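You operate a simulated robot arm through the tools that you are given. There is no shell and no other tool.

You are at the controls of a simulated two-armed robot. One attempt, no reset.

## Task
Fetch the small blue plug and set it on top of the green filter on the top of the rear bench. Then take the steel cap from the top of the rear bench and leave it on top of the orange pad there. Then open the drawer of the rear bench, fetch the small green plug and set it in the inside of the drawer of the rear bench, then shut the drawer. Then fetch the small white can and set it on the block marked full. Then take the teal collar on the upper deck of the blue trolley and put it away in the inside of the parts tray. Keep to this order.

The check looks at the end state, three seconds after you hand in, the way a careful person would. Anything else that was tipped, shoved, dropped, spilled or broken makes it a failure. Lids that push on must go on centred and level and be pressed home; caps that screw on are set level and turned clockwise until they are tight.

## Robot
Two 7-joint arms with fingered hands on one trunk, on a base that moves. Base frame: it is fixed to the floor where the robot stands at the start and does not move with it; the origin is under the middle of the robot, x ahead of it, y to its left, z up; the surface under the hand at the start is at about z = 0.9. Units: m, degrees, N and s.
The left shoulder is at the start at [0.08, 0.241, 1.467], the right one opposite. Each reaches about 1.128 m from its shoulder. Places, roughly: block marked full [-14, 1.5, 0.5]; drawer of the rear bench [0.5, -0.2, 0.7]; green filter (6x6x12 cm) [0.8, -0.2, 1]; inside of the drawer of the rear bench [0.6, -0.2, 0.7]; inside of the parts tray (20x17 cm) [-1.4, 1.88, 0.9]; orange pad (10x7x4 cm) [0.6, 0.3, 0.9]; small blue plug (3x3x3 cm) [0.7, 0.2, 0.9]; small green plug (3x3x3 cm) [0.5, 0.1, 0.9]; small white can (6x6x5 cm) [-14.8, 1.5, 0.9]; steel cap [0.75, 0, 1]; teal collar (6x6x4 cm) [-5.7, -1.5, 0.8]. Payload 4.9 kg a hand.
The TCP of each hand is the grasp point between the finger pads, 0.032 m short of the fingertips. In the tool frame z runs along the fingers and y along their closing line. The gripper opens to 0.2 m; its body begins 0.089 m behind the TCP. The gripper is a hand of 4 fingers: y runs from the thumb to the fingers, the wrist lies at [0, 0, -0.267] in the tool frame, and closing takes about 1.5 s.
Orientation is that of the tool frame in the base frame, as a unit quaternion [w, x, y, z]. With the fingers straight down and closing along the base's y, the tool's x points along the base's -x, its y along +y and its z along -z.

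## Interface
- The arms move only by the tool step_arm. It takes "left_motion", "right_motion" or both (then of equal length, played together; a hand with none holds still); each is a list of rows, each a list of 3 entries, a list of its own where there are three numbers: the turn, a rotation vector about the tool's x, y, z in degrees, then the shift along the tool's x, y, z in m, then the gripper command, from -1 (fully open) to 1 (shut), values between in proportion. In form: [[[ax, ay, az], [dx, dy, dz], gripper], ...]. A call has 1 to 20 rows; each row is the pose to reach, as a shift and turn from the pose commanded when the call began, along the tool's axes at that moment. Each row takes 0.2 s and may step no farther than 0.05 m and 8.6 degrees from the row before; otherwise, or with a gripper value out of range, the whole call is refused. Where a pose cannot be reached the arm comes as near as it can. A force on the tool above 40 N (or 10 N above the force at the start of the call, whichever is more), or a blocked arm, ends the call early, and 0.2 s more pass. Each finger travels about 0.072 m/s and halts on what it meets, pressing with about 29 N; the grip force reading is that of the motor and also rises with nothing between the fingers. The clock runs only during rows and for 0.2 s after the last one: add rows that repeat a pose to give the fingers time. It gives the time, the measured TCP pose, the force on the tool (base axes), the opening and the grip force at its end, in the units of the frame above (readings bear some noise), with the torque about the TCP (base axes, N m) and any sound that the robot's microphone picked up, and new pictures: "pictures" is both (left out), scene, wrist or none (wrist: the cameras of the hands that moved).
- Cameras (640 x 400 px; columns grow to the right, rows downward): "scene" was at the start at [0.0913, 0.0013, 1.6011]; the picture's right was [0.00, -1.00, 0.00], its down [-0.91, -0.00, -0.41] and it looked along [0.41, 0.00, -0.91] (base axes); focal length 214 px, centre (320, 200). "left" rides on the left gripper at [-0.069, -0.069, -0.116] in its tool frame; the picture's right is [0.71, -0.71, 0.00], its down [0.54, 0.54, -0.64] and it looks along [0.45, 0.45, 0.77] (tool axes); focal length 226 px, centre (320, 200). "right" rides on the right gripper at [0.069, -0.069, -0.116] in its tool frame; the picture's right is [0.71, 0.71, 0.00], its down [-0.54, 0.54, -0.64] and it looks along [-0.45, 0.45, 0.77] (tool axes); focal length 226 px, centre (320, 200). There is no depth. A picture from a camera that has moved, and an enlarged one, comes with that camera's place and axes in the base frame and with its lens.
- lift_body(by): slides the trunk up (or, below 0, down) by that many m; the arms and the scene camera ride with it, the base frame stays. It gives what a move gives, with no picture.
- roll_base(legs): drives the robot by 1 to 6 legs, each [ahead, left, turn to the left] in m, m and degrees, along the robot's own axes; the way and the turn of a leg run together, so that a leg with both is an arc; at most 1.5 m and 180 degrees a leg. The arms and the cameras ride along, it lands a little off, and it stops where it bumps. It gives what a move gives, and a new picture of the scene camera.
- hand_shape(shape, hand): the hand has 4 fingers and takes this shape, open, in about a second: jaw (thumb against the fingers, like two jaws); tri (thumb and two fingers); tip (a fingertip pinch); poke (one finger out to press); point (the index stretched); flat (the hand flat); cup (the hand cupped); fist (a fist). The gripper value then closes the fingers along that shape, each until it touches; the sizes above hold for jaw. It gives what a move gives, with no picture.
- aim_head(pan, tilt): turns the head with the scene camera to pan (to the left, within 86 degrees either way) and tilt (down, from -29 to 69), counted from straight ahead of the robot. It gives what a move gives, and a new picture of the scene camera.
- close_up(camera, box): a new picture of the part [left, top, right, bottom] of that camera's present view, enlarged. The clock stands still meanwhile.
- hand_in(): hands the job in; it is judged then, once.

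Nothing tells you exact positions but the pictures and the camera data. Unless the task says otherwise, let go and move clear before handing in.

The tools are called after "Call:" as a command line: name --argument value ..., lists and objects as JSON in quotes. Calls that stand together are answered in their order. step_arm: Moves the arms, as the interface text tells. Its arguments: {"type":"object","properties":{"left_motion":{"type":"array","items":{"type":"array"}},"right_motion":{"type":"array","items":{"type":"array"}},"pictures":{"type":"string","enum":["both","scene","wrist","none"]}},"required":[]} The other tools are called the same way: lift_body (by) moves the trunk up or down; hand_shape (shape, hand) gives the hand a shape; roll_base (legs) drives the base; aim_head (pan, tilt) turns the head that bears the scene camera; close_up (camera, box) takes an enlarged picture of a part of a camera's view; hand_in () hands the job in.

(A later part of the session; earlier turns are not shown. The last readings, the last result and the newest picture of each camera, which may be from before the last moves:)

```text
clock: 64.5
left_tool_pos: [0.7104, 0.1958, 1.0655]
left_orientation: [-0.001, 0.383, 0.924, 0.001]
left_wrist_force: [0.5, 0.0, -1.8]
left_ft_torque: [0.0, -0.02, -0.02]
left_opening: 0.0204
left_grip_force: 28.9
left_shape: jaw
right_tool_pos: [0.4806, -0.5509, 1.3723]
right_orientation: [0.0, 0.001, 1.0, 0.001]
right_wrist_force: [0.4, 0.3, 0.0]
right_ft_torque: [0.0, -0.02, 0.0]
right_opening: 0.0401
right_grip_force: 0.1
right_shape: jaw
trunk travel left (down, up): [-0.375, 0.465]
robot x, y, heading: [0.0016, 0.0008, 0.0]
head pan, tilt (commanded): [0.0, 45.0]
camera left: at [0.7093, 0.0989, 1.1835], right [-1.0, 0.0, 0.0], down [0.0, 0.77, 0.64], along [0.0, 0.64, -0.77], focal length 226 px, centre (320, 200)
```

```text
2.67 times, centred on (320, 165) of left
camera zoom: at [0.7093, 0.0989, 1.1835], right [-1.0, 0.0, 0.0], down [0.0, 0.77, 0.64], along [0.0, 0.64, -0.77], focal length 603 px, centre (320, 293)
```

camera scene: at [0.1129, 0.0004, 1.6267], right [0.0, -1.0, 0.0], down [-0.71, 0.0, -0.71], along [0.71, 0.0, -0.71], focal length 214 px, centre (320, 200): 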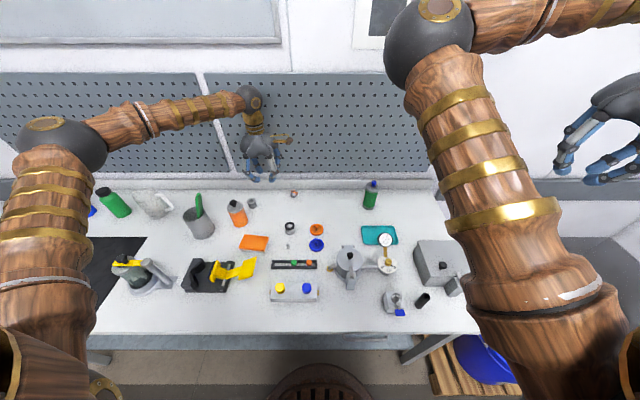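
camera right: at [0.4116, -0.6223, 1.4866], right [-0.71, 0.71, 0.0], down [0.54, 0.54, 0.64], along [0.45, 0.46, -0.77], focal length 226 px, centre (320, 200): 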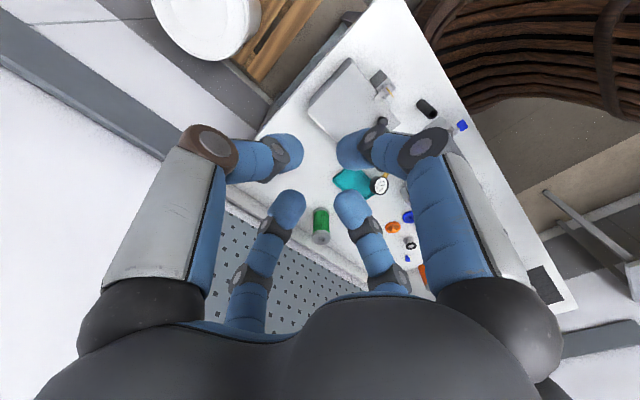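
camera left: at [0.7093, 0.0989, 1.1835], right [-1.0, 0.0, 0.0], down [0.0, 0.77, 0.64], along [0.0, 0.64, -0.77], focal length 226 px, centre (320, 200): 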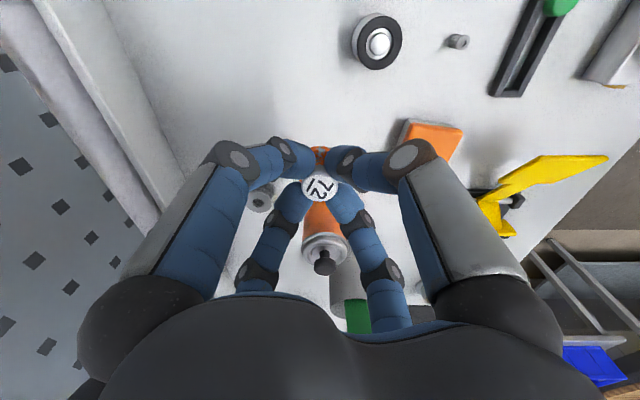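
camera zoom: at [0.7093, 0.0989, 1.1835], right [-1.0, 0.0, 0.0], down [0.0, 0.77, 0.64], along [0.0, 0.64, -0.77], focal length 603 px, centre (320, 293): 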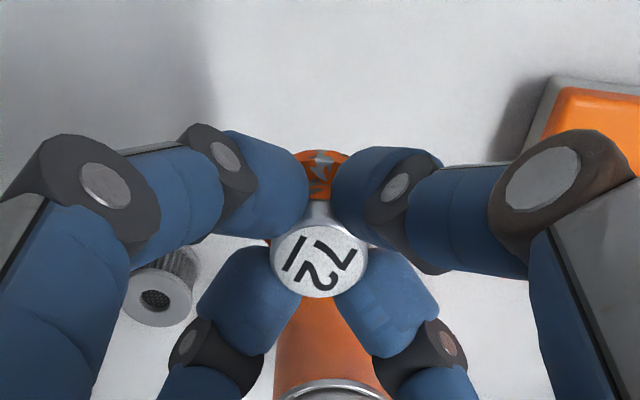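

Call:
step_arm --left_motion '[[[0, 0, 0], [0.03, -0.0137, -0.005], 1.0], [[0, 0, 0], [0.065, -0.0296, -0.01], 1.0], [[0, 0, 0], [0.1, -0.0455, -0.01], 1.0], [[0, 0, 0], [0.1351, -0.0615, -0.01], 1.0], [[0, 0, 0], [0.1351, -0.0615, -0.01], 1.0]]' --pictures "both"

Call:
close_up --camera "left" --box '[220, 60, 420, 240]'

Call:
close_up --camera "scene" --box '[220, 180, 300, 260]'

```text
clock: 65.7
left_tool_pos: [0.5716, 0.2479, 1.0764]
left_orientation: [0.0, 0.382, 0.924, 0.0]
left_wrist_force: [-0.2, 0.1, -1.6]
left_ft_torque: [0.0, 0.0, 0.0]
left_opening: 0.0205
left_grip_force: 29.5
left_shape: jaw
right_tool_pos: [0.4812, -0.5506, 1.3717]
right_orientation: [0.001, 0.0, 1.0, 0.0]
right_wrist_force: [0.3, 0.1, -0.6]
right_ft_torque: [0.03, 0.04, -0.02]
right_opening: 0.04
right_grip_force: 0.1
right_shape: jaw
trunk travel left (down, up): [-0.375, 0.465]
robot x, y, heading: [-0.0063, -0.0008, 0.1]
head pan, tilt (commanded): [0.0, 45.0]
camera scene: at [0.1132, 0.0006, 1.6267], right [0.0, -1.0, 0.0], down [-0.71, 0.0, -0.71], along [0.71, 0.0, -0.71], focal length 214 px, centre (320, 200)
camera left: at [0.5701, 0.15, 1.193], right [-1.0, 0.0, 0.0], down [0.0, 0.77, 0.64], along [0.0, 0.64, -0.77], focal length 226 px, centre (320, 200)
```

scene: 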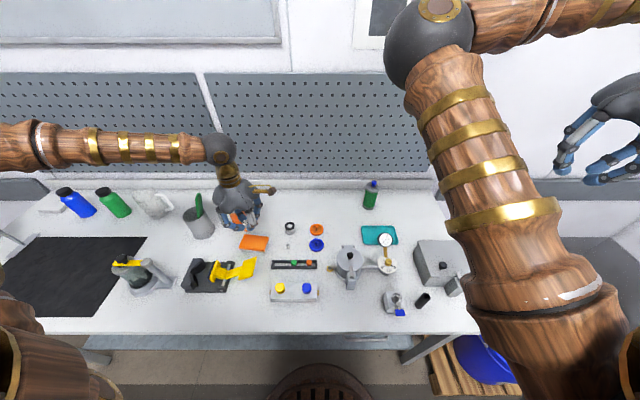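
left: 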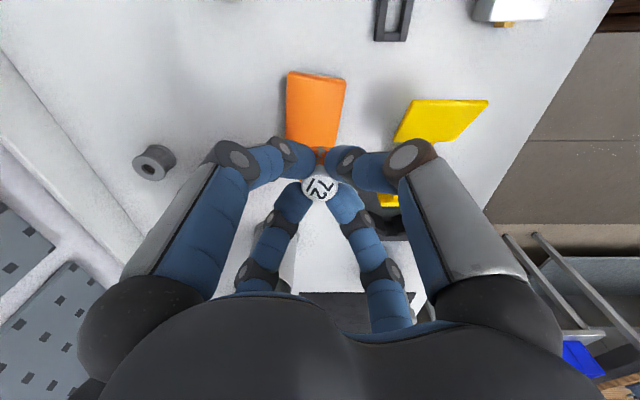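

```text
2.22 times, centred on (320, 150) of left
camera zoom: at [0.5701, 0.15, 1.193], right [-1.0, 0.0, 0.0], down [0.0, 0.77, 0.64], along [0.0, 0.64, -0.77], focal length 502 px, centre (320, 311)
```

zoom: 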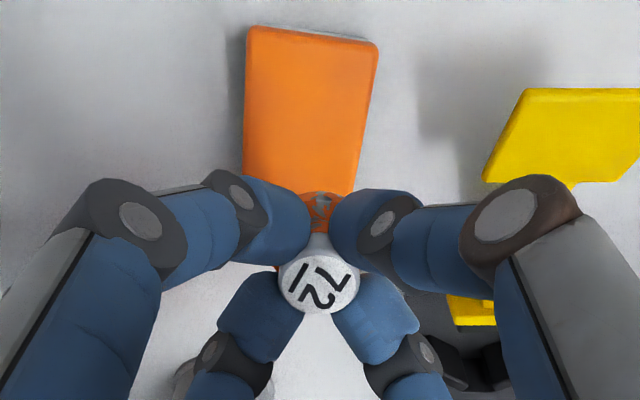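

```text
5.00 times, centred on (260, 220) of scene
camera zoom: at [0.1132, 0.0006, 1.6267], right [0.0, -1.0, 0.0], down [-0.71, 0.0, -0.71], along [0.71, 0.0, -0.71], focal length 1072 px, centre (620, 100)
```

zoom: 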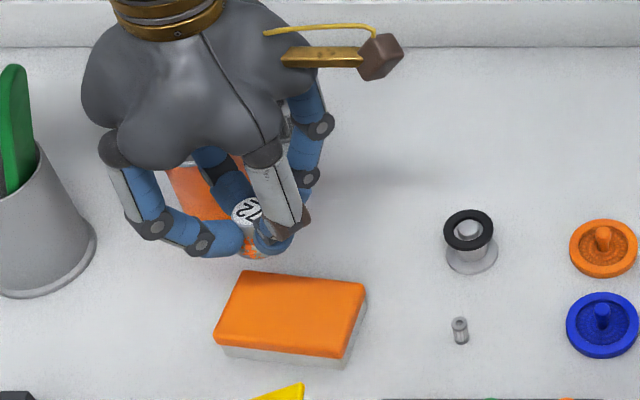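

The pad's top is centred at about [0.576, 0.249] at z ≈ 0.937. I'll centre over it and lower the cap to just above the surface.

Call:
step_arm --left_motion '[[[0, 0, 0], [-0.0021, 0.0035, 0.03], 1.0], [[0, 0, 0], [-0.0021, 0.0035, 0.06], 1.0], [[0, 0, 0], [-0.0021, 0.0035, 0.08], 1.0], [[0, 0, 0], [-0.0021, 0.0035, 0.09], 1.0], [[0, 0, 0], [-0.0021, 0.0035, 0.09], 1.0]]' --pictures "none"

Call:
close_up --camera "scene" --box '[230, 210, 286, 260]'

```text
clock: 66.9
left_tool_pos: [0.5753, 0.2503, 0.9848]
left_orientation: [0.0, 0.383, 0.924, 0.0]
left_wrist_force: [0.0, 0.6, -1.3]
left_ft_torque: [-0.01, -0.02, 0.01]
left_opening: 0.0208
left_grip_force: 28.7
left_shape: jaw
right_tool_pos: [0.4816, -0.5516, 1.3722]
right_orientation: [0.0, 0.001, 1.0, 0.0]
right_wrist_force: [-0.9, 1.1, 0.1]
right_ft_torque: [0.01, 0.02, -0.01]
right_opening: 0.0404
right_grip_force: 0.1
right_shape: jaw
trunk travel left (down, up): [-0.375, 0.465]
robot x, y, heading: [0.002, 0.0016, -0.1]
head pan, tilt (commanded): [0.0, 45.0]
```

```text
8.00 times, centred on (258, 235) of scene
camera zoom: at [0.1129, 0.001, 1.6267], right [0.0, -1.0, 0.0], down [-0.71, 0.0, -0.71], along [0.71, 0.0, -0.71], focal length 1716 px, centre (816, -80)
```

zoom: 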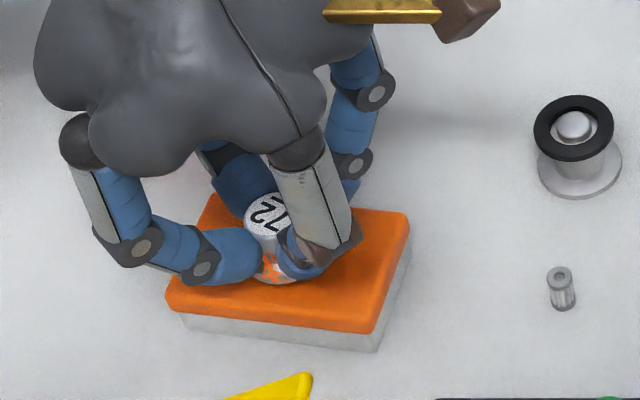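

Call:
step_arm --left_motion '[[[0, 0, 0], [0, 0, 0.001], 1.0], [[0, 0, 0], [0, 0, 0.002], 1.0], [[0, 0, 0], [0, 0, 0.002], 1.0]]' --pictures "none"

```text
clock: 67.7
left_tool_pos: [0.5756, 0.2492, 0.9833]
left_orientation: [-0.001, 0.382, 0.924, 0.0]
left_wrist_force: [-0.2, -0.4, -1.3]
left_ft_torque: [0.01, 0.03, -0.01]
left_opening: 0.0202
left_grip_force: 28.9
left_shape: jaw
right_tool_pos: [0.4802, -0.5517, 1.3723]
right_orientation: [0.0, 0.0, 1.0, 0.0]
right_wrist_force: [-0.6, -0.3, -0.1]
right_ft_torque: [-0.02, -0.03, 0.0]
right_opening: 0.0402
right_grip_force: 0.1
right_shape: jaw
trunk travel left (down, up): [-0.375, 0.465]
robot x, y, heading: [-0.0045, 0.0004, 0.0]
head pan, tilt (commanded): [0.0, 45.0]
```

Call:
step_arm --left_motion '[[[0, 0, 0], [0, 0, 0.001], 1.0], [[0, 0, 0], [0, 0, 0.002], 1.0], [[0, 0, 0], [0, 0, 0.003], 1.0], [[0, 0, 0], [0, 0, 0.003], 1.0]]' --pictures "none"

```text
clock: 68.7
left_tool_pos: [0.5752, 0.2497, 0.98]
left_orientation: [0.0, 0.383, 0.924, 0.0]
left_wrist_force: [0.1, 0.6, -1.5]
left_ft_torque: [-0.01, -0.03, -0.01]
left_opening: 0.0203
left_grip_force: 28.6
left_shape: jaw
right_tool_pos: [0.4796, -0.5514, 1.3714]
right_orientation: [0.0, 0.0, 1.0, 0.0]
right_wrist_force: [-0.2, 0.3, 0.4]
right_ft_torque: [-0.04, 0.01, 0.03]
right_opening: 0.0402
right_grip_force: 0.0
right_shape: jaw
trunk travel left (down, up): [-0.375, 0.465]
robot x, y, heading: [-0.0008, -0.0019, 0.2]
head pan, tilt (commanded): [0.0, 45.0]
```

Call:
step_arm --left_motion '[[[0, 0, 0], [0, 0, 0.001], 1.0], [[0, 0, 0], [0, 0, 0.002], 1.0], [[0, 0, 0], [0, 0, 0.003], 1.0], [[0, 0, 0], [0, 0, 0.003], 1.0]]' --pictures "none"

Call:
close_up --camera "scene" --box '[240, 220, 280, 255]'

```text
clock: 69.7
left_tool_pos: [0.5741, 0.249, 0.9766]
left_orientation: [0.0, 0.382, 0.924, 0.0]
left_wrist_force: [-0.6, -0.4, -1.1]
left_ft_torque: [-0.01, 0.01, -0.02]
left_opening: 0.0206
left_grip_force: 28.6
left_shape: jaw
right_tool_pos: [0.4804, -0.5506, 1.3722]
right_orientation: [0.0, -0.001, 1.0, 0.0]
right_wrist_force: [0.0, -0.1, 0.0]
right_ft_torque: [0.01, 0.02, -0.03]
right_opening: 0.0402
right_grip_force: 0.1
right_shape: jaw
trunk travel left (down, up): [-0.375, 0.465]
robot x, y, heading: [-0.0025, -0.0012, -0.1]
head pan, tilt (commanded): [0.0, 45.0]
```

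```text
11.43 times, centred on (260, 238) of scene
camera zoom: at [0.1128, 0.0011, 1.6267], right [0.0, -1.0, 0.0], down [-0.71, 0.0, -0.71], along [0.71, 0.0, -0.71], focal length 2451 px, centre (1006, -229)
```

zoom: 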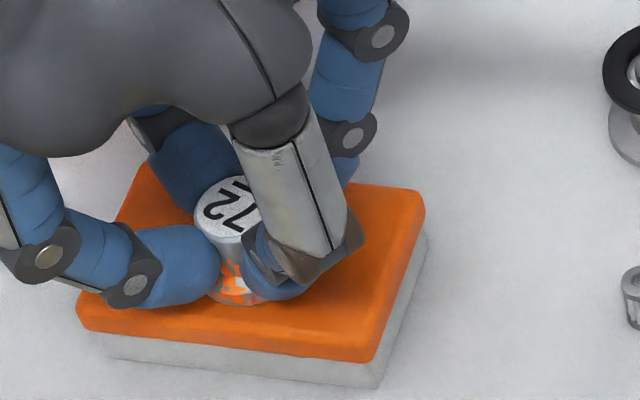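

Call:
step_arm --left_motion '[[[0, 0, 0], [0, 0, 0.001], 1.0], [[0, 0, 0], [0, 0, 0.002], 1.0], [[0, 0, 0], [0, 0, 0.003], 1.0], [[0, 0, 0], [0, 0, 0.003], 1.0]]' --pictures "none"

```text
clock: 70.7
left_tool_pos: [0.5743, 0.249, 0.9752]
left_orientation: [0.001, 0.383, 0.924, 0.001]
left_wrist_force: [1.6, 2.3, 15.7]
left_ft_torque: [0.0, -0.06, -0.01]
left_opening: 0.0208
left_grip_force: 29.1
left_shape: jaw
right_tool_pos: [0.4803, -0.5508, 1.3729]
right_orientation: [-0.001, 0.0, 1.0, 0.0]
right_wrist_force: [-0.7, 0.1, -0.6]
right_ft_torque: [-0.01, 0.0, 0.0]
right_opening: 0.0401
right_grip_force: 0.0
right_shape: jaw
trunk travel left (down, up): [-0.375, 0.465]
robot x, y, heading: [0.0027, -0.0064, 0.0]
head pan, tilt (commanded): [0.0, 45.0]
```

Contact. I'll ease off and open gradually, then rise straight up.

Call:
step_arm --left_motion '[[[0, 0, 0], [0, 0, -0.0015], 1.0], [[0, 0, 0], [0, 0, -0.0015], 0.8], [[0, 0, 0], [0, 0, -0.0015], 0.7], [[0, 0, 0], [0, 0, -0.0015], 0.6], [[0, 0, 0], [0, 0, -0.002], 0.5], [[0, 0, 0], [0, 0, -0.003], 0.4], [[0, 0, 0], [0, 0, -0.003], 0.4], [[0, 0, 0], [0, 0, -0.003], 0.4]]' --pictures "none"

Call:
close_up --camera "scene" --box '[240, 220, 280, 255]'

Call:
close_up --camera "left" --box '[240, 90, 400, 240]'

```text
clock: 72.5
left_tool_pos: [0.5737, 0.2495, 0.9776]
left_orientation: [0.0, 0.383, 0.924, 0.0]
left_wrist_force: [-0.6, 0.3, 1.1]
left_ft_torque: [0.01, 0.02, -0.01]
left_opening: 0.0598
left_grip_force: 0.2
left_shape: jaw
right_tool_pos: [0.481, -0.551, 1.3715]
right_orientation: [0.001, 0.0, 1.0, 0.001]
right_wrist_force: [-0.4, 0.8, 0.8]
right_ft_torque: [-0.02, -0.02, -0.01]
right_opening: 0.0399
right_grip_force: 0.0
right_shape: jaw
trunk travel left (down, up): [-0.375, 0.465]
robot x, y, heading: [0.0018, 0.0002, 0.2]
head pan, tilt (commanded): [0.0, 45.0]
```

```text
11.43 times, centred on (260, 238) of scene
camera zoom: at [0.1127, 0.0011, 1.6267], right [0.0, -1.0, 0.0], down [-0.71, 0.0, -0.71], along [0.71, 0.0, -0.71], focal length 2451 px, centre (1006, -229)
```

zoom: 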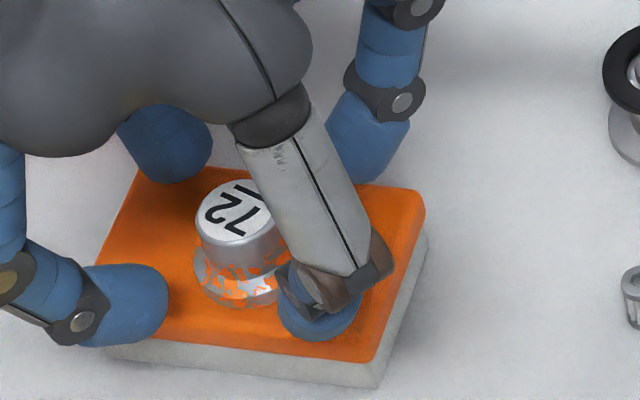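

```text
2.67 times, centred on (320, 165) of left
camera zoom: at [0.5739, 0.1516, 1.095], right [-1.0, 0.0, 0.0], down [0.0, 0.77, 0.64], along [0.0, 0.64, -0.77], focal length 603 px, centre (320, 293)
```

zoom: 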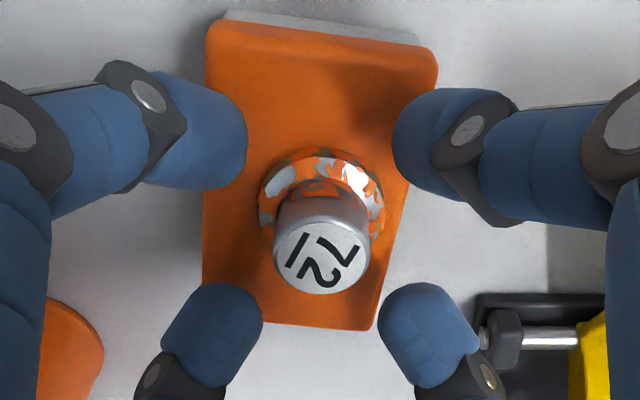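

The steel cap stands upright on the pad. I'll lift the hand away and verify.

Call:
step_arm --left_motion '[[[0, 0, 0], [0, 0, -0.03], 0.4], [[0, 0, 0], [0, 0, -0.07], 0.4], [[0, 0, 0], [0, 0, -0.11], 0.4], [[0, 0, 0], [0, 0, -0.15], 0.4], [[0, 0, 0], [0, 0, -0.19], 0.4]]' --pictures "both"

Call:
close_up --camera "scene" --box '[230, 180, 390, 280]'

```text
clock: 73.7
left_tool_pos: [0.5743, 0.2503, 1.1673]
left_orientation: [0.0, 0.383, 0.924, 0.0]
left_wrist_force: [0.5, -0.9, -0.1]
left_ft_torque: [0.01, -0.01, 0.0]
left_opening: 0.0595
left_grip_force: 0.1
left_shape: jaw
right_tool_pos: [0.48, -0.5513, 1.3721]
right_orientation: [-0.001, 0.001, 1.0, 0.001]
right_wrist_force: [-0.5, -0.2, -0.8]
right_ft_torque: [0.0, 0.0, -0.03]
right_opening: 0.0404
right_grip_force: 0.1
right_shape: jaw
trunk travel left (down, up): [-0.375, 0.465]
robot x, y, heading: [-0.0019, 0.0018, 0.1]
head pan, tilt (commanded): [0.0, 45.0]
camera scene: at [0.1115, 0.0007, 1.6268], right [0.0, -1.0, 0.0], down [-0.71, 0.0, -0.71], along [0.71, 0.0, -0.71], focal length 214 px, centre (320, 200)
camera left: at [0.5723, 0.153, 1.2853], right [-1.0, 0.0, 0.0], down [0.0, 0.77, 0.64], along [0.0, 0.64, -0.77], focal length 226 px, centre (320, 200)
```

scene: 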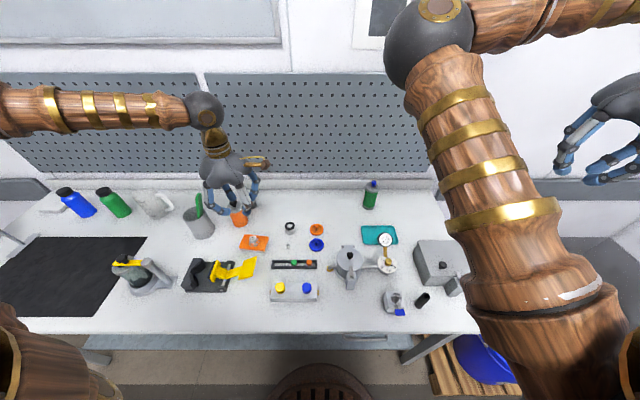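
left: 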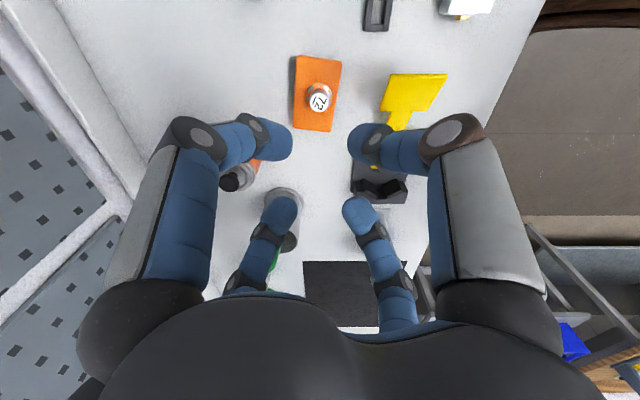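

```text
4.00 times, centred on (310, 230) of scene
camera zoom: at [0.1115, 0.0007, 1.6268], right [0.0, -1.0, 0.0], down [-0.71, 0.0, -0.71], along [0.71, 0.0, -0.71], focal length 858 px, centre (360, 80)
```

zoom: 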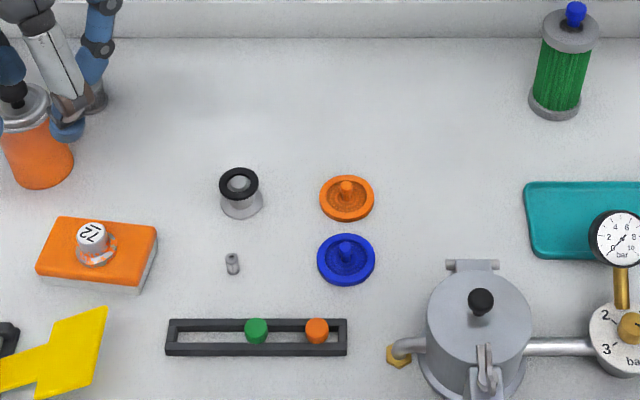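

The cap is well placed. For the drawer I need room, so before backing up I'll look around to both sides.

Call:
aim_head --pan 86 --tilt 25

Call:
aim_head --pan -86 --tilt 25

Call:
aim_head --pan 0 --tilt 60

Call:
close_up --camera "scene" --box '[240, 200, 460, 340]'

```text
clock: 75.3
left_tool_pos: [0.5745, 0.2513, 1.1657]
left_orientation: [0.001, 0.384, 0.924, 0.0]
left_wrist_force: [-0.3, -0.1, -0.7]
left_ft_torque: [0.03, 0.0, 0.04]
left_opening: 0.0597
left_grip_force: 0.1
left_shape: jaw
right_tool_pos: [0.481, -0.5504, 1.3728]
right_orientation: [0.0, 0.0, 1.0, 0.0]
right_wrist_force: [0.7, -0.3, -0.4]
right_ft_torque: [-0.02, -0.01, 0.0]
right_opening: 0.0401
right_grip_force: 0.1
right_shape: jaw
trunk travel left (down, up): [-0.375, 0.465]
robot x, y, heading: [0.0011, -0.0007, -0.1]
head pan, tilt (commanded): [85.9, 25.0]
camera scene: at [0.038, 0.093, 1.6573], right [1.0, -0.07, 0.0], down [-0.03, -0.42, -0.91], along [0.06, 0.9, -0.42], focal length 214 px, centre (320, 200)
```

scene: 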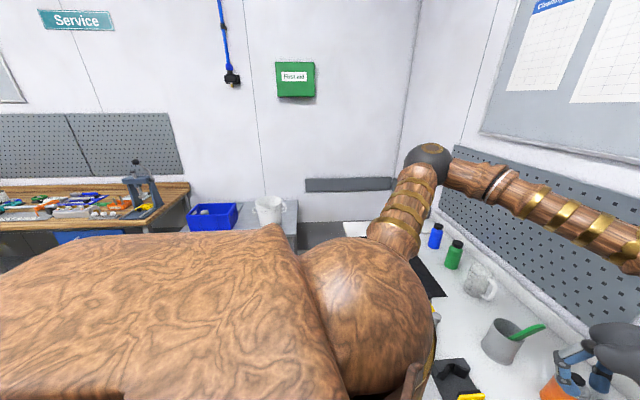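

```text
clock: 77.9
left_tool_pos: [0.5744, 0.2516, 1.1656]
left_orientation: [0.0, 0.383, 0.924, 0.0]
left_wrist_force: [0.4, -0.6, -0.1]
left_ft_torque: [0.0, 0.01, -0.03]
left_opening: 0.0598
left_grip_force: 0.1
left_shape: jaw
right_tool_pos: [0.4795, -0.5511, 1.3716]
right_orientation: [0.0, 0.0, 1.0, 0.0]
right_wrist_force: [0.1, -0.2, -0.4]
right_ft_torque: [0.01, -0.01, 0.02]
right_opening: 0.0403
right_grip_force: 0.0
right_shape: jaw
trunk travel left (down, up): [-0.375, 0.465]
robot x, y, heading: [0.0014, -0.0005, -0.1]
head pan, tilt (commanded): [-85.9, 25.0]
camera scene: at [0.0379, -0.0908, 1.6573], right [-1.0, -0.07, 0.0], down [-0.03, 0.42, -0.91], along [0.06, -0.9, -0.42], focal length 214 px, centre (320, 200)
```

scene: 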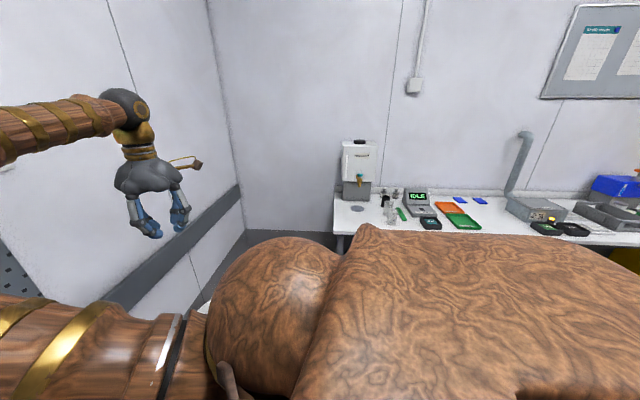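

```text
clock: 79.5
left_tool_pos: [0.575, 0.2513, 1.1665]
left_orientation: [0.0, 0.383, 0.924, 0.0]
left_wrist_force: [0.2, 0.3, 0.0]
left_ft_torque: [0.02, 0.01, -0.02]
left_opening: 0.0597
left_grip_force: 0.1
left_shape: jaw
right_tool_pos: [0.4806, -0.5508, 1.3731]
right_orientation: [0.0, 0.0, 1.0, 0.0]
right_wrist_force: [0.3, -0.2, 0.0]
right_ft_torque: [0.0, -0.01, 0.02]
right_opening: 0.0401
right_grip_force: 0.0
right_shape: jaw
trunk travel left (down, up): [-0.375, 0.465]
robot x, y, heading: [0.0022, 0.0, 0.0]
head pan, tilt (commanded): [0.0, 60.0]
camera scene: at [0.098, 0.001, 1.6073], right [0.0, -1.0, 0.0], down [-0.87, 0.0, -0.5], along [0.5, 0.0, -0.87], focal length 214 px, centre (320, 200)
```

scene: 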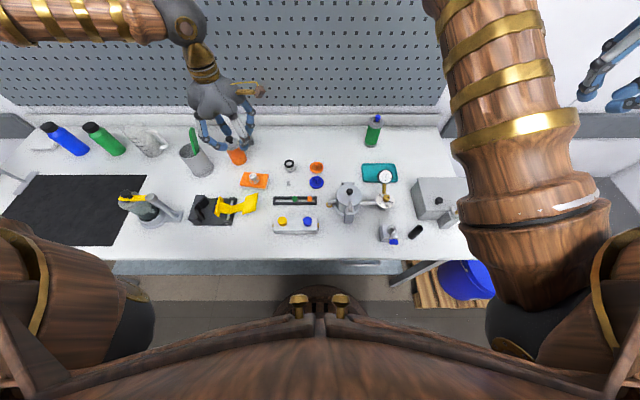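

```text
2.86 times, centred on (350, 270) of scene
camera zoom: at [0.098, 0.001, 1.6073], right [0.0, -1.0, 0.0], down [-0.87, 0.0, -0.5], along [0.5, 0.0, -0.87], focal length 613 px, centre (234, 0)
```

zoom: 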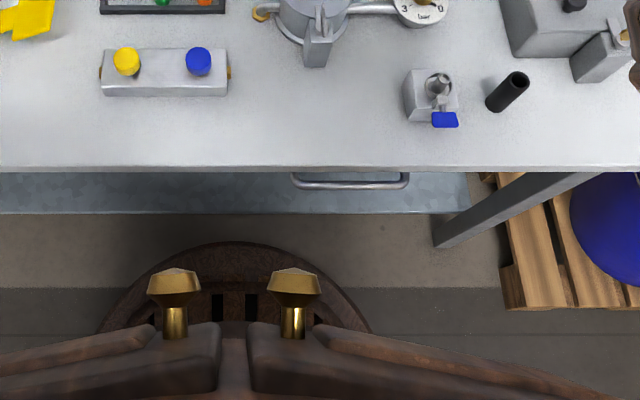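

The handle bar is visible just under the bench's front edge near y ≈ -0.16. I'll back off half a metre to see the drawer front properly.

Call:
roll_base --legs '[[-0.5, 0, 0]]'

Call:
aim_head --pan -15 --tilt 45

```text
clock: 82.5
left_tool_pos: [0.0732, 0.2524, 1.167]
left_orientation: [-0.001, 0.38, 0.925, -0.001]
left_wrist_force: [0.2, -0.4, 0.4]
left_ft_torque: [-0.02, -0.01, 0.01]
left_opening: 0.0599
left_grip_force: 0.1
left_shape: jaw
right_tool_pos: [-0.0165, -0.5494, 1.3705]
right_orientation: [-0.001, -0.002, 1.0, 0.0]
right_wrist_force: [0.0, -0.4, 0.9]
right_ft_torque: [0.02, 0.01, 0.0]
right_opening: 0.0403
right_grip_force: 0.1
right_shape: jaw
trunk travel left (down, up): [-0.375, 0.465]
robot x, y, heading: [-0.5051, 0.0014, 0.2]
head pan, tilt (commanded): [0.0, 60.0]
camera scene: at [-0.4013, 0.0006, 1.6071], right [0.0, -1.0, 0.0], down [-0.87, 0.0, -0.5], along [0.5, 0.0, -0.87], focal length 214 px, centre (320, 200)
```

scene: 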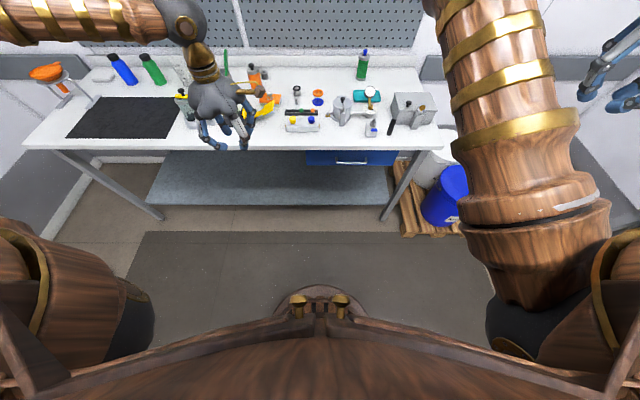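

```text
clock: 83.3
left_tool_pos: [0.0735, 0.2524, 1.1676]
left_orientation: [0.001, 0.381, 0.925, 0.0]
left_wrist_force: [0.2, -0.6, 0.0]
left_ft_torque: [0.01, 0.0, 0.0]
left_opening: 0.0598
left_grip_force: 0.0
left_shape: jaw
right_tool_pos: [-0.0191, -0.5495, 1.3724]
right_orientation: [0.0, -0.002, 1.0, 0.0]
right_wrist_force: [-0.4, -0.2, -0.4]
right_ft_torque: [-0.03, 0.01, -0.02]
right_opening: 0.0402
right_grip_force: 0.0
right_shape: jaw
trunk travel left (down, up): [-0.375, 0.465]
robot x, y, heading: [-0.5012, -0.0019, 0.3]
head pan, tilt (commanded): [-15.0, 45.0]
camera scene: at [-0.3916, -0.0204, 1.6268], right [-0.25, -0.97, 0.0], down [-0.68, 0.18, -0.71], along [0.68, -0.18, -0.71], focal length 214 px, centre (320, 200)
```

scene: 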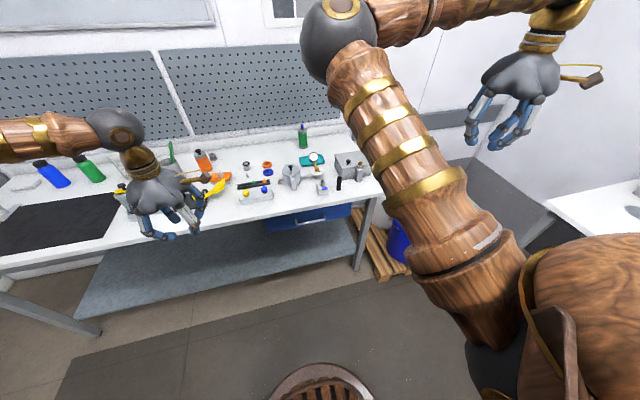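

Call:
aim_head --pan -5 --tilt 40

Call:
close_up --camera "scene" --box '[240, 130, 400, 250]'

```text
clock: 84.0
left_tool_pos: [0.0742, 0.253, 1.1668]
left_orientation: [0.0, 0.381, 0.925, -0.001]
left_wrist_force: [0.1, -0.3, 0.4]
left_ft_torque: [0.03, 0.0, 0.0]
left_opening: 0.0597
left_grip_force: 0.0
left_shape: jaw
right_tool_pos: [-0.019, -0.5499, 1.3716]
right_orientation: [0.0, -0.002, 1.0, 0.0]
right_wrist_force: [-0.1, 0.0, -0.8]
right_ft_torque: [0.0, -0.03, 0.0]
right_opening: 0.0402
right_grip_force: 0.1
right_shape: jaw
trunk travel left (down, up): [-0.375, 0.465]
robot x, y, heading: [-0.4983, -0.0052, 0.2]
head pan, tilt (commanded): [-5.0, 40.0]
camera scene: at [-0.3849, -0.0068, 1.634], right [-0.08, -1.0, 0.0], down [-0.64, 0.05, -0.77], along [0.76, -0.06, -0.64], focal length 214 px, centre (320, 200)
```

scene: 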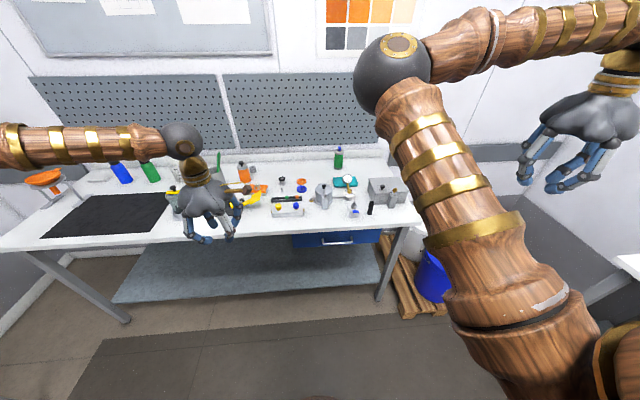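

```text
3.33 times, centred on (320, 190) of scene
camera zoom: at [-0.3849, -0.0068, 1.634], right [-0.08, -1.0, 0.0], down [-0.64, 0.05, -0.77], along [0.76, -0.06, -0.64], focal length 715 px, centre (320, 233)
```

zoom: 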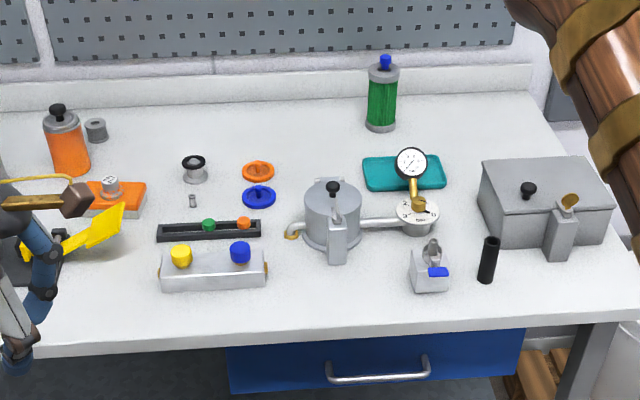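

Call:
close_up --camera "scene" --box '[290, 225, 390, 255]'

Call:
close_up --camera "scene" --box '[310, 230, 360, 250]'

```text
6.40 times, centred on (340, 240) of scene
camera zoom: at [-0.3849, -0.0068, 1.634], right [-0.08, -1.0, 0.0], down [-0.64, 0.05, -0.77], along [0.76, -0.06, -0.64], focal length 1373 px, centre (192, -56)
```

zoom: 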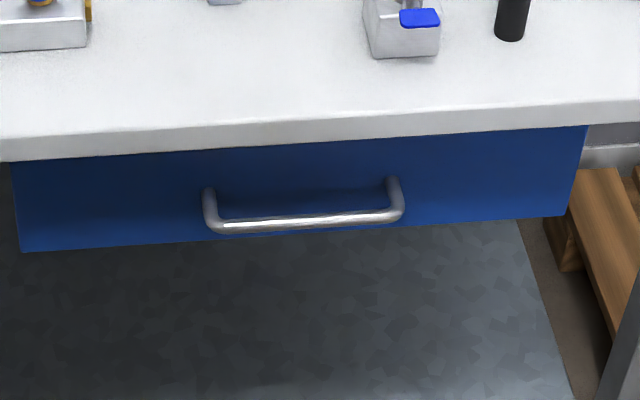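

```text
12.80 times, centred on (335, 240) of scene
camera zoom: at [-0.3849, -0.0068, 1.634], right [-0.08, -1.0, 0.0], down [-0.64, 0.05, -0.77], along [0.76, -0.06, -0.64], focal length 2745 px, centre (128, -312)
```

zoom: 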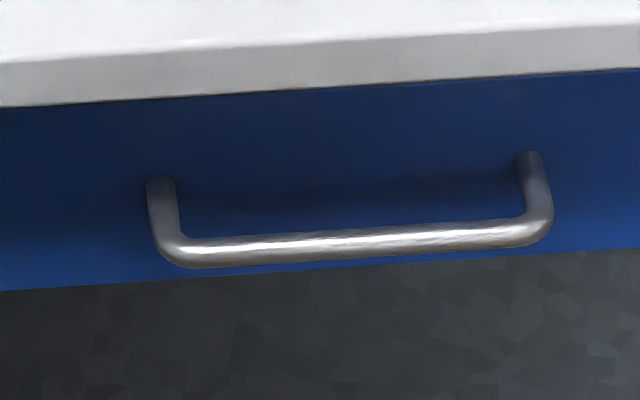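

The handle bar is at about [0.2985, -0.154, 0.766], standing 3.4 cm off the blue drawer front. I'll put the right hand in the tip (pinch) shape and swing it around to point forward at that height, clear of the bench.

Call:
hand_shape --shape "tip" --hand "right"

Call:
step_arm --right_motion '[[[0, -8, 0], [0, 0.02, 0.02], -0.4], [[0, -16, 0], [0, 0.04, 0.045], -0.4], [[0, -24, 0], [0, 0.06, 0.07], -0.4], [[0, -32, 0], [-0.005, 0.08, 0.095], -0.4], [[0, -40, 0], [-0.01, 0.1, 0.12], -0.4], [[0, -48, 0], [-0.015, 0.12, 0.145], -0.4], [[0, -56, 0], [-0.02, 0.14, 0.17], -0.4], [[0, -64, 0], [-0.025, 0.155, 0.195], -0.4], [[0, -72, 0], [-0.03, 0.17, 0.22], -0.4], [[0, -80, 0], [-0.04, 0.185, 0.245], -0.4], [[0, -88, 0], [-0.05, 0.2, 0.27], -0.4], [[0, -90, 0], [-0.05, 0.2, 0.27], -0.4]]' --pictures "both"

```text
clock: 84.9
left_tool_pos: [0.073, 0.252, 1.1664]
left_orientation: [0.0, 0.381, 0.925, 0.0]
left_wrist_force: [0.0, 0.3, 0.4]
left_ft_torque: [0.03, -0.01, 0.01]
left_opening: 0.0596
left_grip_force: 0.0
left_shape: jaw
right_tool_pos: [-0.017, -0.5508, 1.3716]
right_orientation: [0.001, -0.001, 1.0, 0.001]
right_wrist_force: [-0.1, 0.7, 0.6]
right_ft_torque: [-0.03, -0.02, 0.01]
right_opening: 0.1998
right_grip_force: 0.0
right_shape: tip
trunk travel left (down, up): [-0.375, 0.465]
robot x, y, heading: [-0.5021, -0.0031, 0.3]
head pan, tilt (commanded): [-5.0, 40.0]
```

```text
clock: 87.5
left_tool_pos: [0.072, 0.2528, 1.166]
left_orientation: [0.0, 0.381, 0.925, 0.0]
left_wrist_force: [-0.2, 0.1, -0.1]
left_ft_torque: [0.01, 0.0, 0.01]
left_opening: 0.0597
left_grip_force: 0.1
left_shape: jaw
right_tool_pos: [0.1063, -0.4001, 1.1732]
right_orientation: [0.69, -0.007, 0.723, 0.006]
right_wrist_force: [0.5, 0.2, 0.0]
right_ft_torque: [-0.02, 0.0, 0.03]
right_opening: 0.1399
right_grip_force: 0.1
right_shape: tip
right hand out of reach, approached as far as the arm can: row 6, 7, 8, 9, 10, 11, 12
trunk travel left (down, up): [-0.375, 0.465]
robot x, y, heading: [-0.5034, -0.0027, 0.1]
head pan, tilt (commanded): [-5.0, 40.0]
camera scene: at [-0.3843, -0.0064, 1.6339], right [-0.08, -1.0, 0.0], down [-0.64, 0.05, -0.77], along [0.76, -0.06, -0.64], focal length 214 px, centre (320, 200)
camera right: at [-0.0109, -0.4716, 1.1081], right [-0.04, 0.71, -0.71], down [-0.63, 0.53, 0.57], along [0.78, 0.47, 0.42], focal length 226 px, centre (320, 200)
```

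scene: 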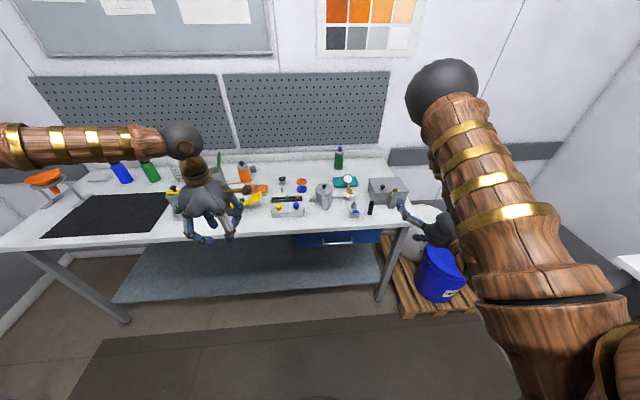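
right: 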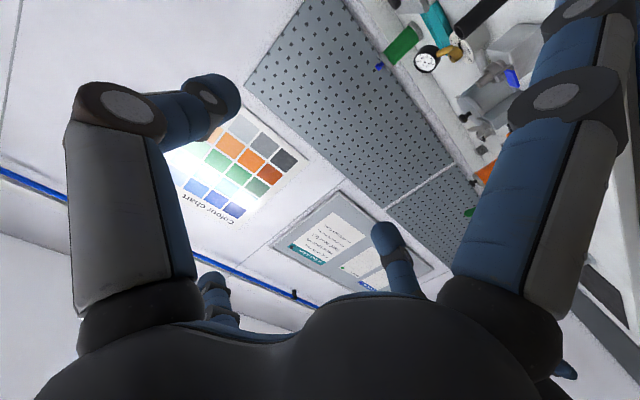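

The arm couldn't fold that close to the body. I'll extend the hand forward and a bit down, which suits the reach better, and see the result.

Call:
step_arm --right_motion '[[[0, 0, 0], [0.01, 0, 0.03], -0.4], [[0, 0, 0], [0.025, 0, 0.06], -0.4], [[0, 0, 0], [0.04, 0, 0.09], -0.4], [[0, 0, 0], [0.05, 0, 0.1], -0.4]]' --pictures "scene"

```text
clock: 88.5
left_tool_pos: [0.073, 0.2523, 1.1673]
left_orientation: [0.001, 0.381, 0.925, 0.0]
left_wrist_force: [-0.8, 0.1, -0.2]
left_ft_torque: [-0.01, 0.01, -0.01]
left_opening: 0.0595
left_grip_force: 0.0
left_shape: jaw
right_tool_pos: [0.1951, -0.4391, 1.1548]
right_orientation: [0.699, -0.014, 0.715, 0.014]
right_wrist_force: [-0.5, -0.1, -0.3]
right_ft_torque: [-0.02, -0.02, 0.02]
right_opening: 0.1403
right_grip_force: 0.1
right_shape: tip
right hand out of reach, approached as far as the arm can: row 1, 2, 3, 4
trunk travel left (down, up): [-0.375, 0.465]
robot x, y, heading: [-0.5004, -0.001, 0.5]
head pan, tilt (commanded): [-5.0, 40.0]
camera scene: at [-0.3842, -0.0074, 1.634], right [-0.08, -1.0, 0.0], down [-0.64, 0.05, -0.77], along [0.76, -0.06, -0.64], focal length 214 px, centre (320, 200)
```

scene: 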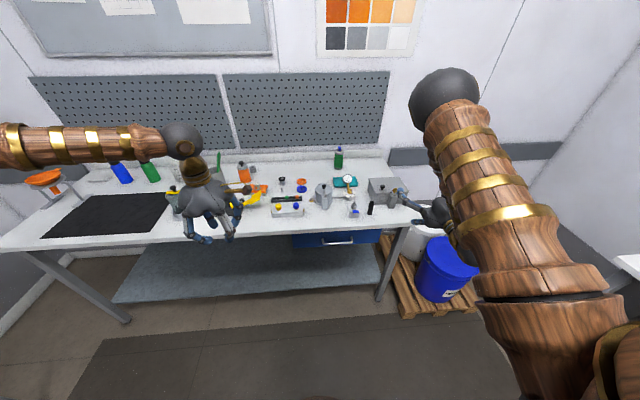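

The right arm's high elbow makes that pose awkward, so I'll return it to its earlier parked pose and use the left arm for the drawer instead.

Call:
step_arm --right_motion '[[[0, 8, 0], [-0.02, -0.01, -0.02], -0.4], [[0, 16, 0], [-0.04, -0.02, -0.04], -0.4], [[0, 24, 0], [-0.06, -0.03, -0.06], -0.4], [[0, 32, 0], [-0.08, -0.04, -0.08], -0.4], [[0, 40, 0], [-0.1, -0.05, -0.1], -0.4], [[0, 48, 0], [-0.12, -0.06, -0.12], -0.4], [[0, 56, 0], [-0.14, -0.07, -0.14], -0.4], [[0, 64, 0], [-0.16, -0.08, -0.16], -0.4], [[0, 72, 0], [-0.18, -0.09, -0.18], -0.4], [[0, 80, 0], [-0.2, -0.1, -0.2], -0.4], [[0, 88, 0], [-0.215, -0.11, -0.215], -0.4], [[0, 90, 0], [-0.215, -0.11, -0.215], -0.4]]' --pictures "scene"

```text
clock: 91.1
left_tool_pos: [0.0739, 0.2535, 1.1665]
left_orientation: [0.0, 0.381, 0.925, 0.001]
left_wrist_force: [-0.4, 0.4, 1.1]
left_ft_torque: [0.03, 0.02, 0.01]
left_opening: 0.0597
left_grip_force: 0.0
left_shape: jaw
right_tool_pos: [-0.0186, -0.5518, 1.3689]
right_orientation: [-0.002, -0.001, 1.0, -0.001]
right_wrist_force: [-0.3, 0.2, 0.2]
right_ft_torque: [0.04, 0.03, 0.0]
right_opening: 0.1402
right_grip_force: 0.1
right_shape: tip
trunk travel left (down, up): [-0.375, 0.465]
robot x, y, heading: [-0.5025, -0.0012, 0.3]
head pan, tilt (commanded): [-5.0, 40.0]
camera scene: at [-0.3842, -0.0066, 1.634], right [-0.08, -1.0, 0.0], down [-0.64, 0.05, -0.77], along [0.76, -0.06, -0.64], focal length 214 px, centre (320, 200)
```

scene: 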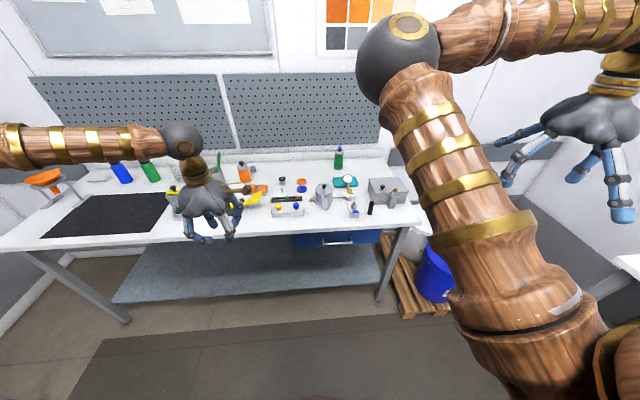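

The right arm is parked again. I'll fold its hand to a fist and lower the trunk so the left arm can reach the handle comfortably.

Call:
hand_shape --shape "fist" --hand "right"

Call:
lift_body --by -0.33

Call:
hand_shape --shape "tip" --hand "left"

Call:
aim_head --pan -5 --tilt 30

```text
clock: 92.0
left_tool_pos: [0.073, 0.2526, 1.1673]
left_orientation: [-0.001, 0.381, 0.925, 0.0]
left_wrist_force: [-0.2, -0.6, -0.2]
left_ft_torque: [0.02, 0.01, -0.02]
left_opening: 0.0598
left_grip_force: 0.0
left_shape: jaw
right_tool_pos: [-0.0175, -0.5517, 1.3676]
right_orientation: [0.001, -0.002, 1.0, 0.0]
right_wrist_force: [0.2, 0.4, -0.4]
right_ft_torque: [0.02, -0.01, 0.03]
right_opening: 0.0
right_grip_force: 0.0
right_shape: fist
trunk travel left (down, up): [-0.375, 0.465]
robot x, y, heading: [-0.4987, -0.0018, 0.1]
head pan, tilt (commanded): [-5.0, 40.0]
```

```text
clock: 95.2
left_tool_pos: [0.0734, 0.2525, 0.8368]
left_orientation: [0.0, 0.381, 0.924, 0.0]
left_wrist_force: [0.0, 0.1, 0.0]
left_ft_torque: [-0.03, 0.0, 0.01]
left_opening: 0.0596
left_grip_force: 0.1
left_shape: jaw
right_tool_pos: [-0.0185, -0.5528, 1.0394]
right_orientation: [-0.001, -0.002, 1.0, -0.001]
right_wrist_force: [0.3, 1.1, -0.2]
right_ft_torque: [-0.01, -0.01, 0.02]
right_opening: 0.0
right_grip_force: 0.0
right_shape: fist
trunk travel left (down, up): [-0.045, 0.795]
robot x, y, heading: [-0.4989, -0.001, 0.2]
head pan, tilt (commanded): [-5.0, 40.0]
```

```text
clock: 96.1
left_tool_pos: [0.0729, 0.2525, 0.8366]
left_orientation: [0.0, 0.381, 0.924, 0.0]
left_wrist_force: [0.3, 0.7, 0.4]
left_ft_torque: [-0.03, -0.02, 0.01]
left_opening: 0.1998
left_grip_force: 0.0
left_shape: tip
right_tool_pos: [-0.0189, -0.5522, 1.0384]
right_orientation: [0.001, -0.002, 1.0, 0.001]
right_wrist_force: [0.2, -0.9, 0.4]
right_ft_torque: [-0.01, 0.0, 0.01]
right_opening: 0.0001
right_grip_force: 0.1
right_shape: fist
trunk travel left (down, up): [-0.045, 0.795]
robot x, y, heading: [-0.503, 0.0022, 0.2]
head pan, tilt (commanded): [-5.0, 40.0]
```

```text
clock: 96.8
left_tool_pos: [0.0733, 0.2527, 0.838]
left_orientation: [0.001, 0.381, 0.925, 0.001]
left_wrist_force: [0.1, 0.4, -0.9]
left_ft_torque: [-0.01, 0.01, -0.02]
left_opening: 0.2001
left_grip_force: 0.0
left_shape: tip
right_tool_pos: [-0.0184, -0.5519, 1.0397]
right_orientation: [0.0, -0.001, 1.0, 0.001]
right_wrist_force: [-0.5, -0.5, -0.1]
right_ft_torque: [-0.01, 0.02, 0.02]
right_opening: 0.0
right_grip_force: 0.0
right_shape: fist
trunk travel left (down, up): [-0.045, 0.795]
robot x, y, heading: [-0.4975, -0.0005, 0.3]
head pan, tilt (commanded): [-5.0, 30.0]
camera scene: at [-0.3794, -0.0073, 1.3193], right [-0.08, -1.0, 0.0], down [-0.5, 0.04, -0.87], along [0.86, -0.07, -0.5], focal length 214 px, centre (320, 200)
```

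scene: 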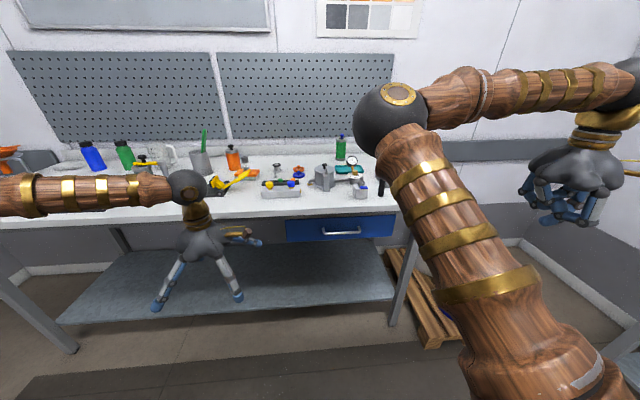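

The drawer and handle are in clear view. I'll swing the left hand to point forward at handle height, staging it about 20 cm in front of the bar.

Call:
step_arm --left_motion '[[[-7.08, -2.93, 2.93], [-0.0255, -0.0224, 0.006], -0.2], [[-14.15, -5.87, 5.87], [-0.0511, -0.0447, 0.012], -0.2], [[-21.2, -8.8, 8.8], [-0.0766, -0.067, 0.018], -0.2], [[-28.3, -11.73, 11.73], [-0.102, -0.0894, 0.024], -0.2], [[-35.4, -14.67, 14.67], [-0.1277, -0.1118, 0.03], -0.2], [[-42.45, -17.6, 17.6], [-0.1532, -0.134, 0.036], -0.2], [[-49.5, -20.5, 20.5], [-0.1788, -0.1565, 0.042], -0.2], [[-56.6, -23.5, 23.5], [-0.204, -0.179, 0.048], -0.2], [[-63.7, -26.4, 26.4], [-0.23, -0.201, 0.054], -0.2], [[-70.75, -29.3, 29.3], [-0.2554, -0.2236, 0.06], -0.2], [[-77.8, -32.3, 32.3], [-0.281, -0.246, 0.066], -0.2], [[-84.9, -35.2, 35.2], [-0.3065, -0.2683, 0.071], -0.2]]' --pictures "both"

```text
clock: 99.5
left_tool_pos: [0.1021, -0.1551, 0.7659]
left_orientation: [0.499, 0.499, 0.5, 0.502]
left_wrist_force: [-0.2, -0.3, -0.4]
left_ft_torque: [0.02, 0.0, 0.01]
left_opening: 0.1206
left_grip_force: 0.0
left_shape: tip
right_tool_pos: [-0.0186, -0.553, 1.0384]
right_orientation: [0.0, -0.002, 1.0, 0.0]
right_wrist_force: [0.4, 0.0, -0.3]
right_ft_torque: [0.02, 0.02, -0.05]
right_opening: 0.0001
right_grip_force: 0.0
right_shape: fist
trunk travel left (down, up): [-0.045, 0.795]
robot x, y, heading: [-0.4991, -0.0009, 0.2]
head pan, tilt (commanded): [-5.0, 30.0]
camera scene: at [-0.3795, -0.0089, 1.3194], right [-0.08, -1.0, 0.0], down [-0.5, 0.04, -0.87], along [0.86, -0.07, -0.5], focal length 214 px, centre (320, 200)
camera left: at [-0.0152, -0.2254, 0.6984], right [0.0, 0.71, -0.71], down [-0.65, 0.54, 0.54], along [0.76, 0.46, 0.46], focal length 226 px, centre (320, 200)
```

scene: 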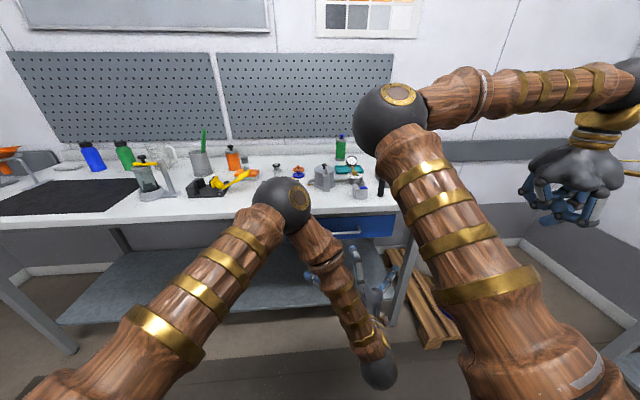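
left: 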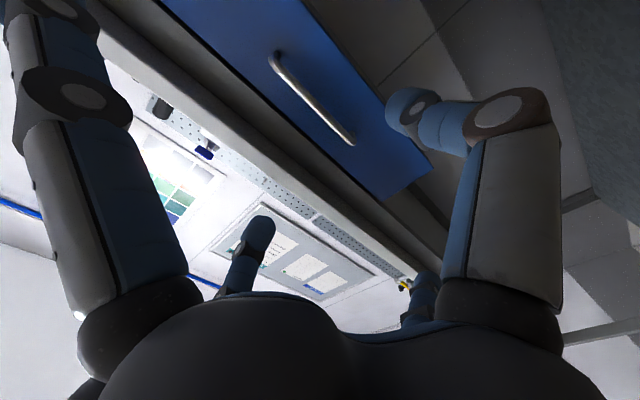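

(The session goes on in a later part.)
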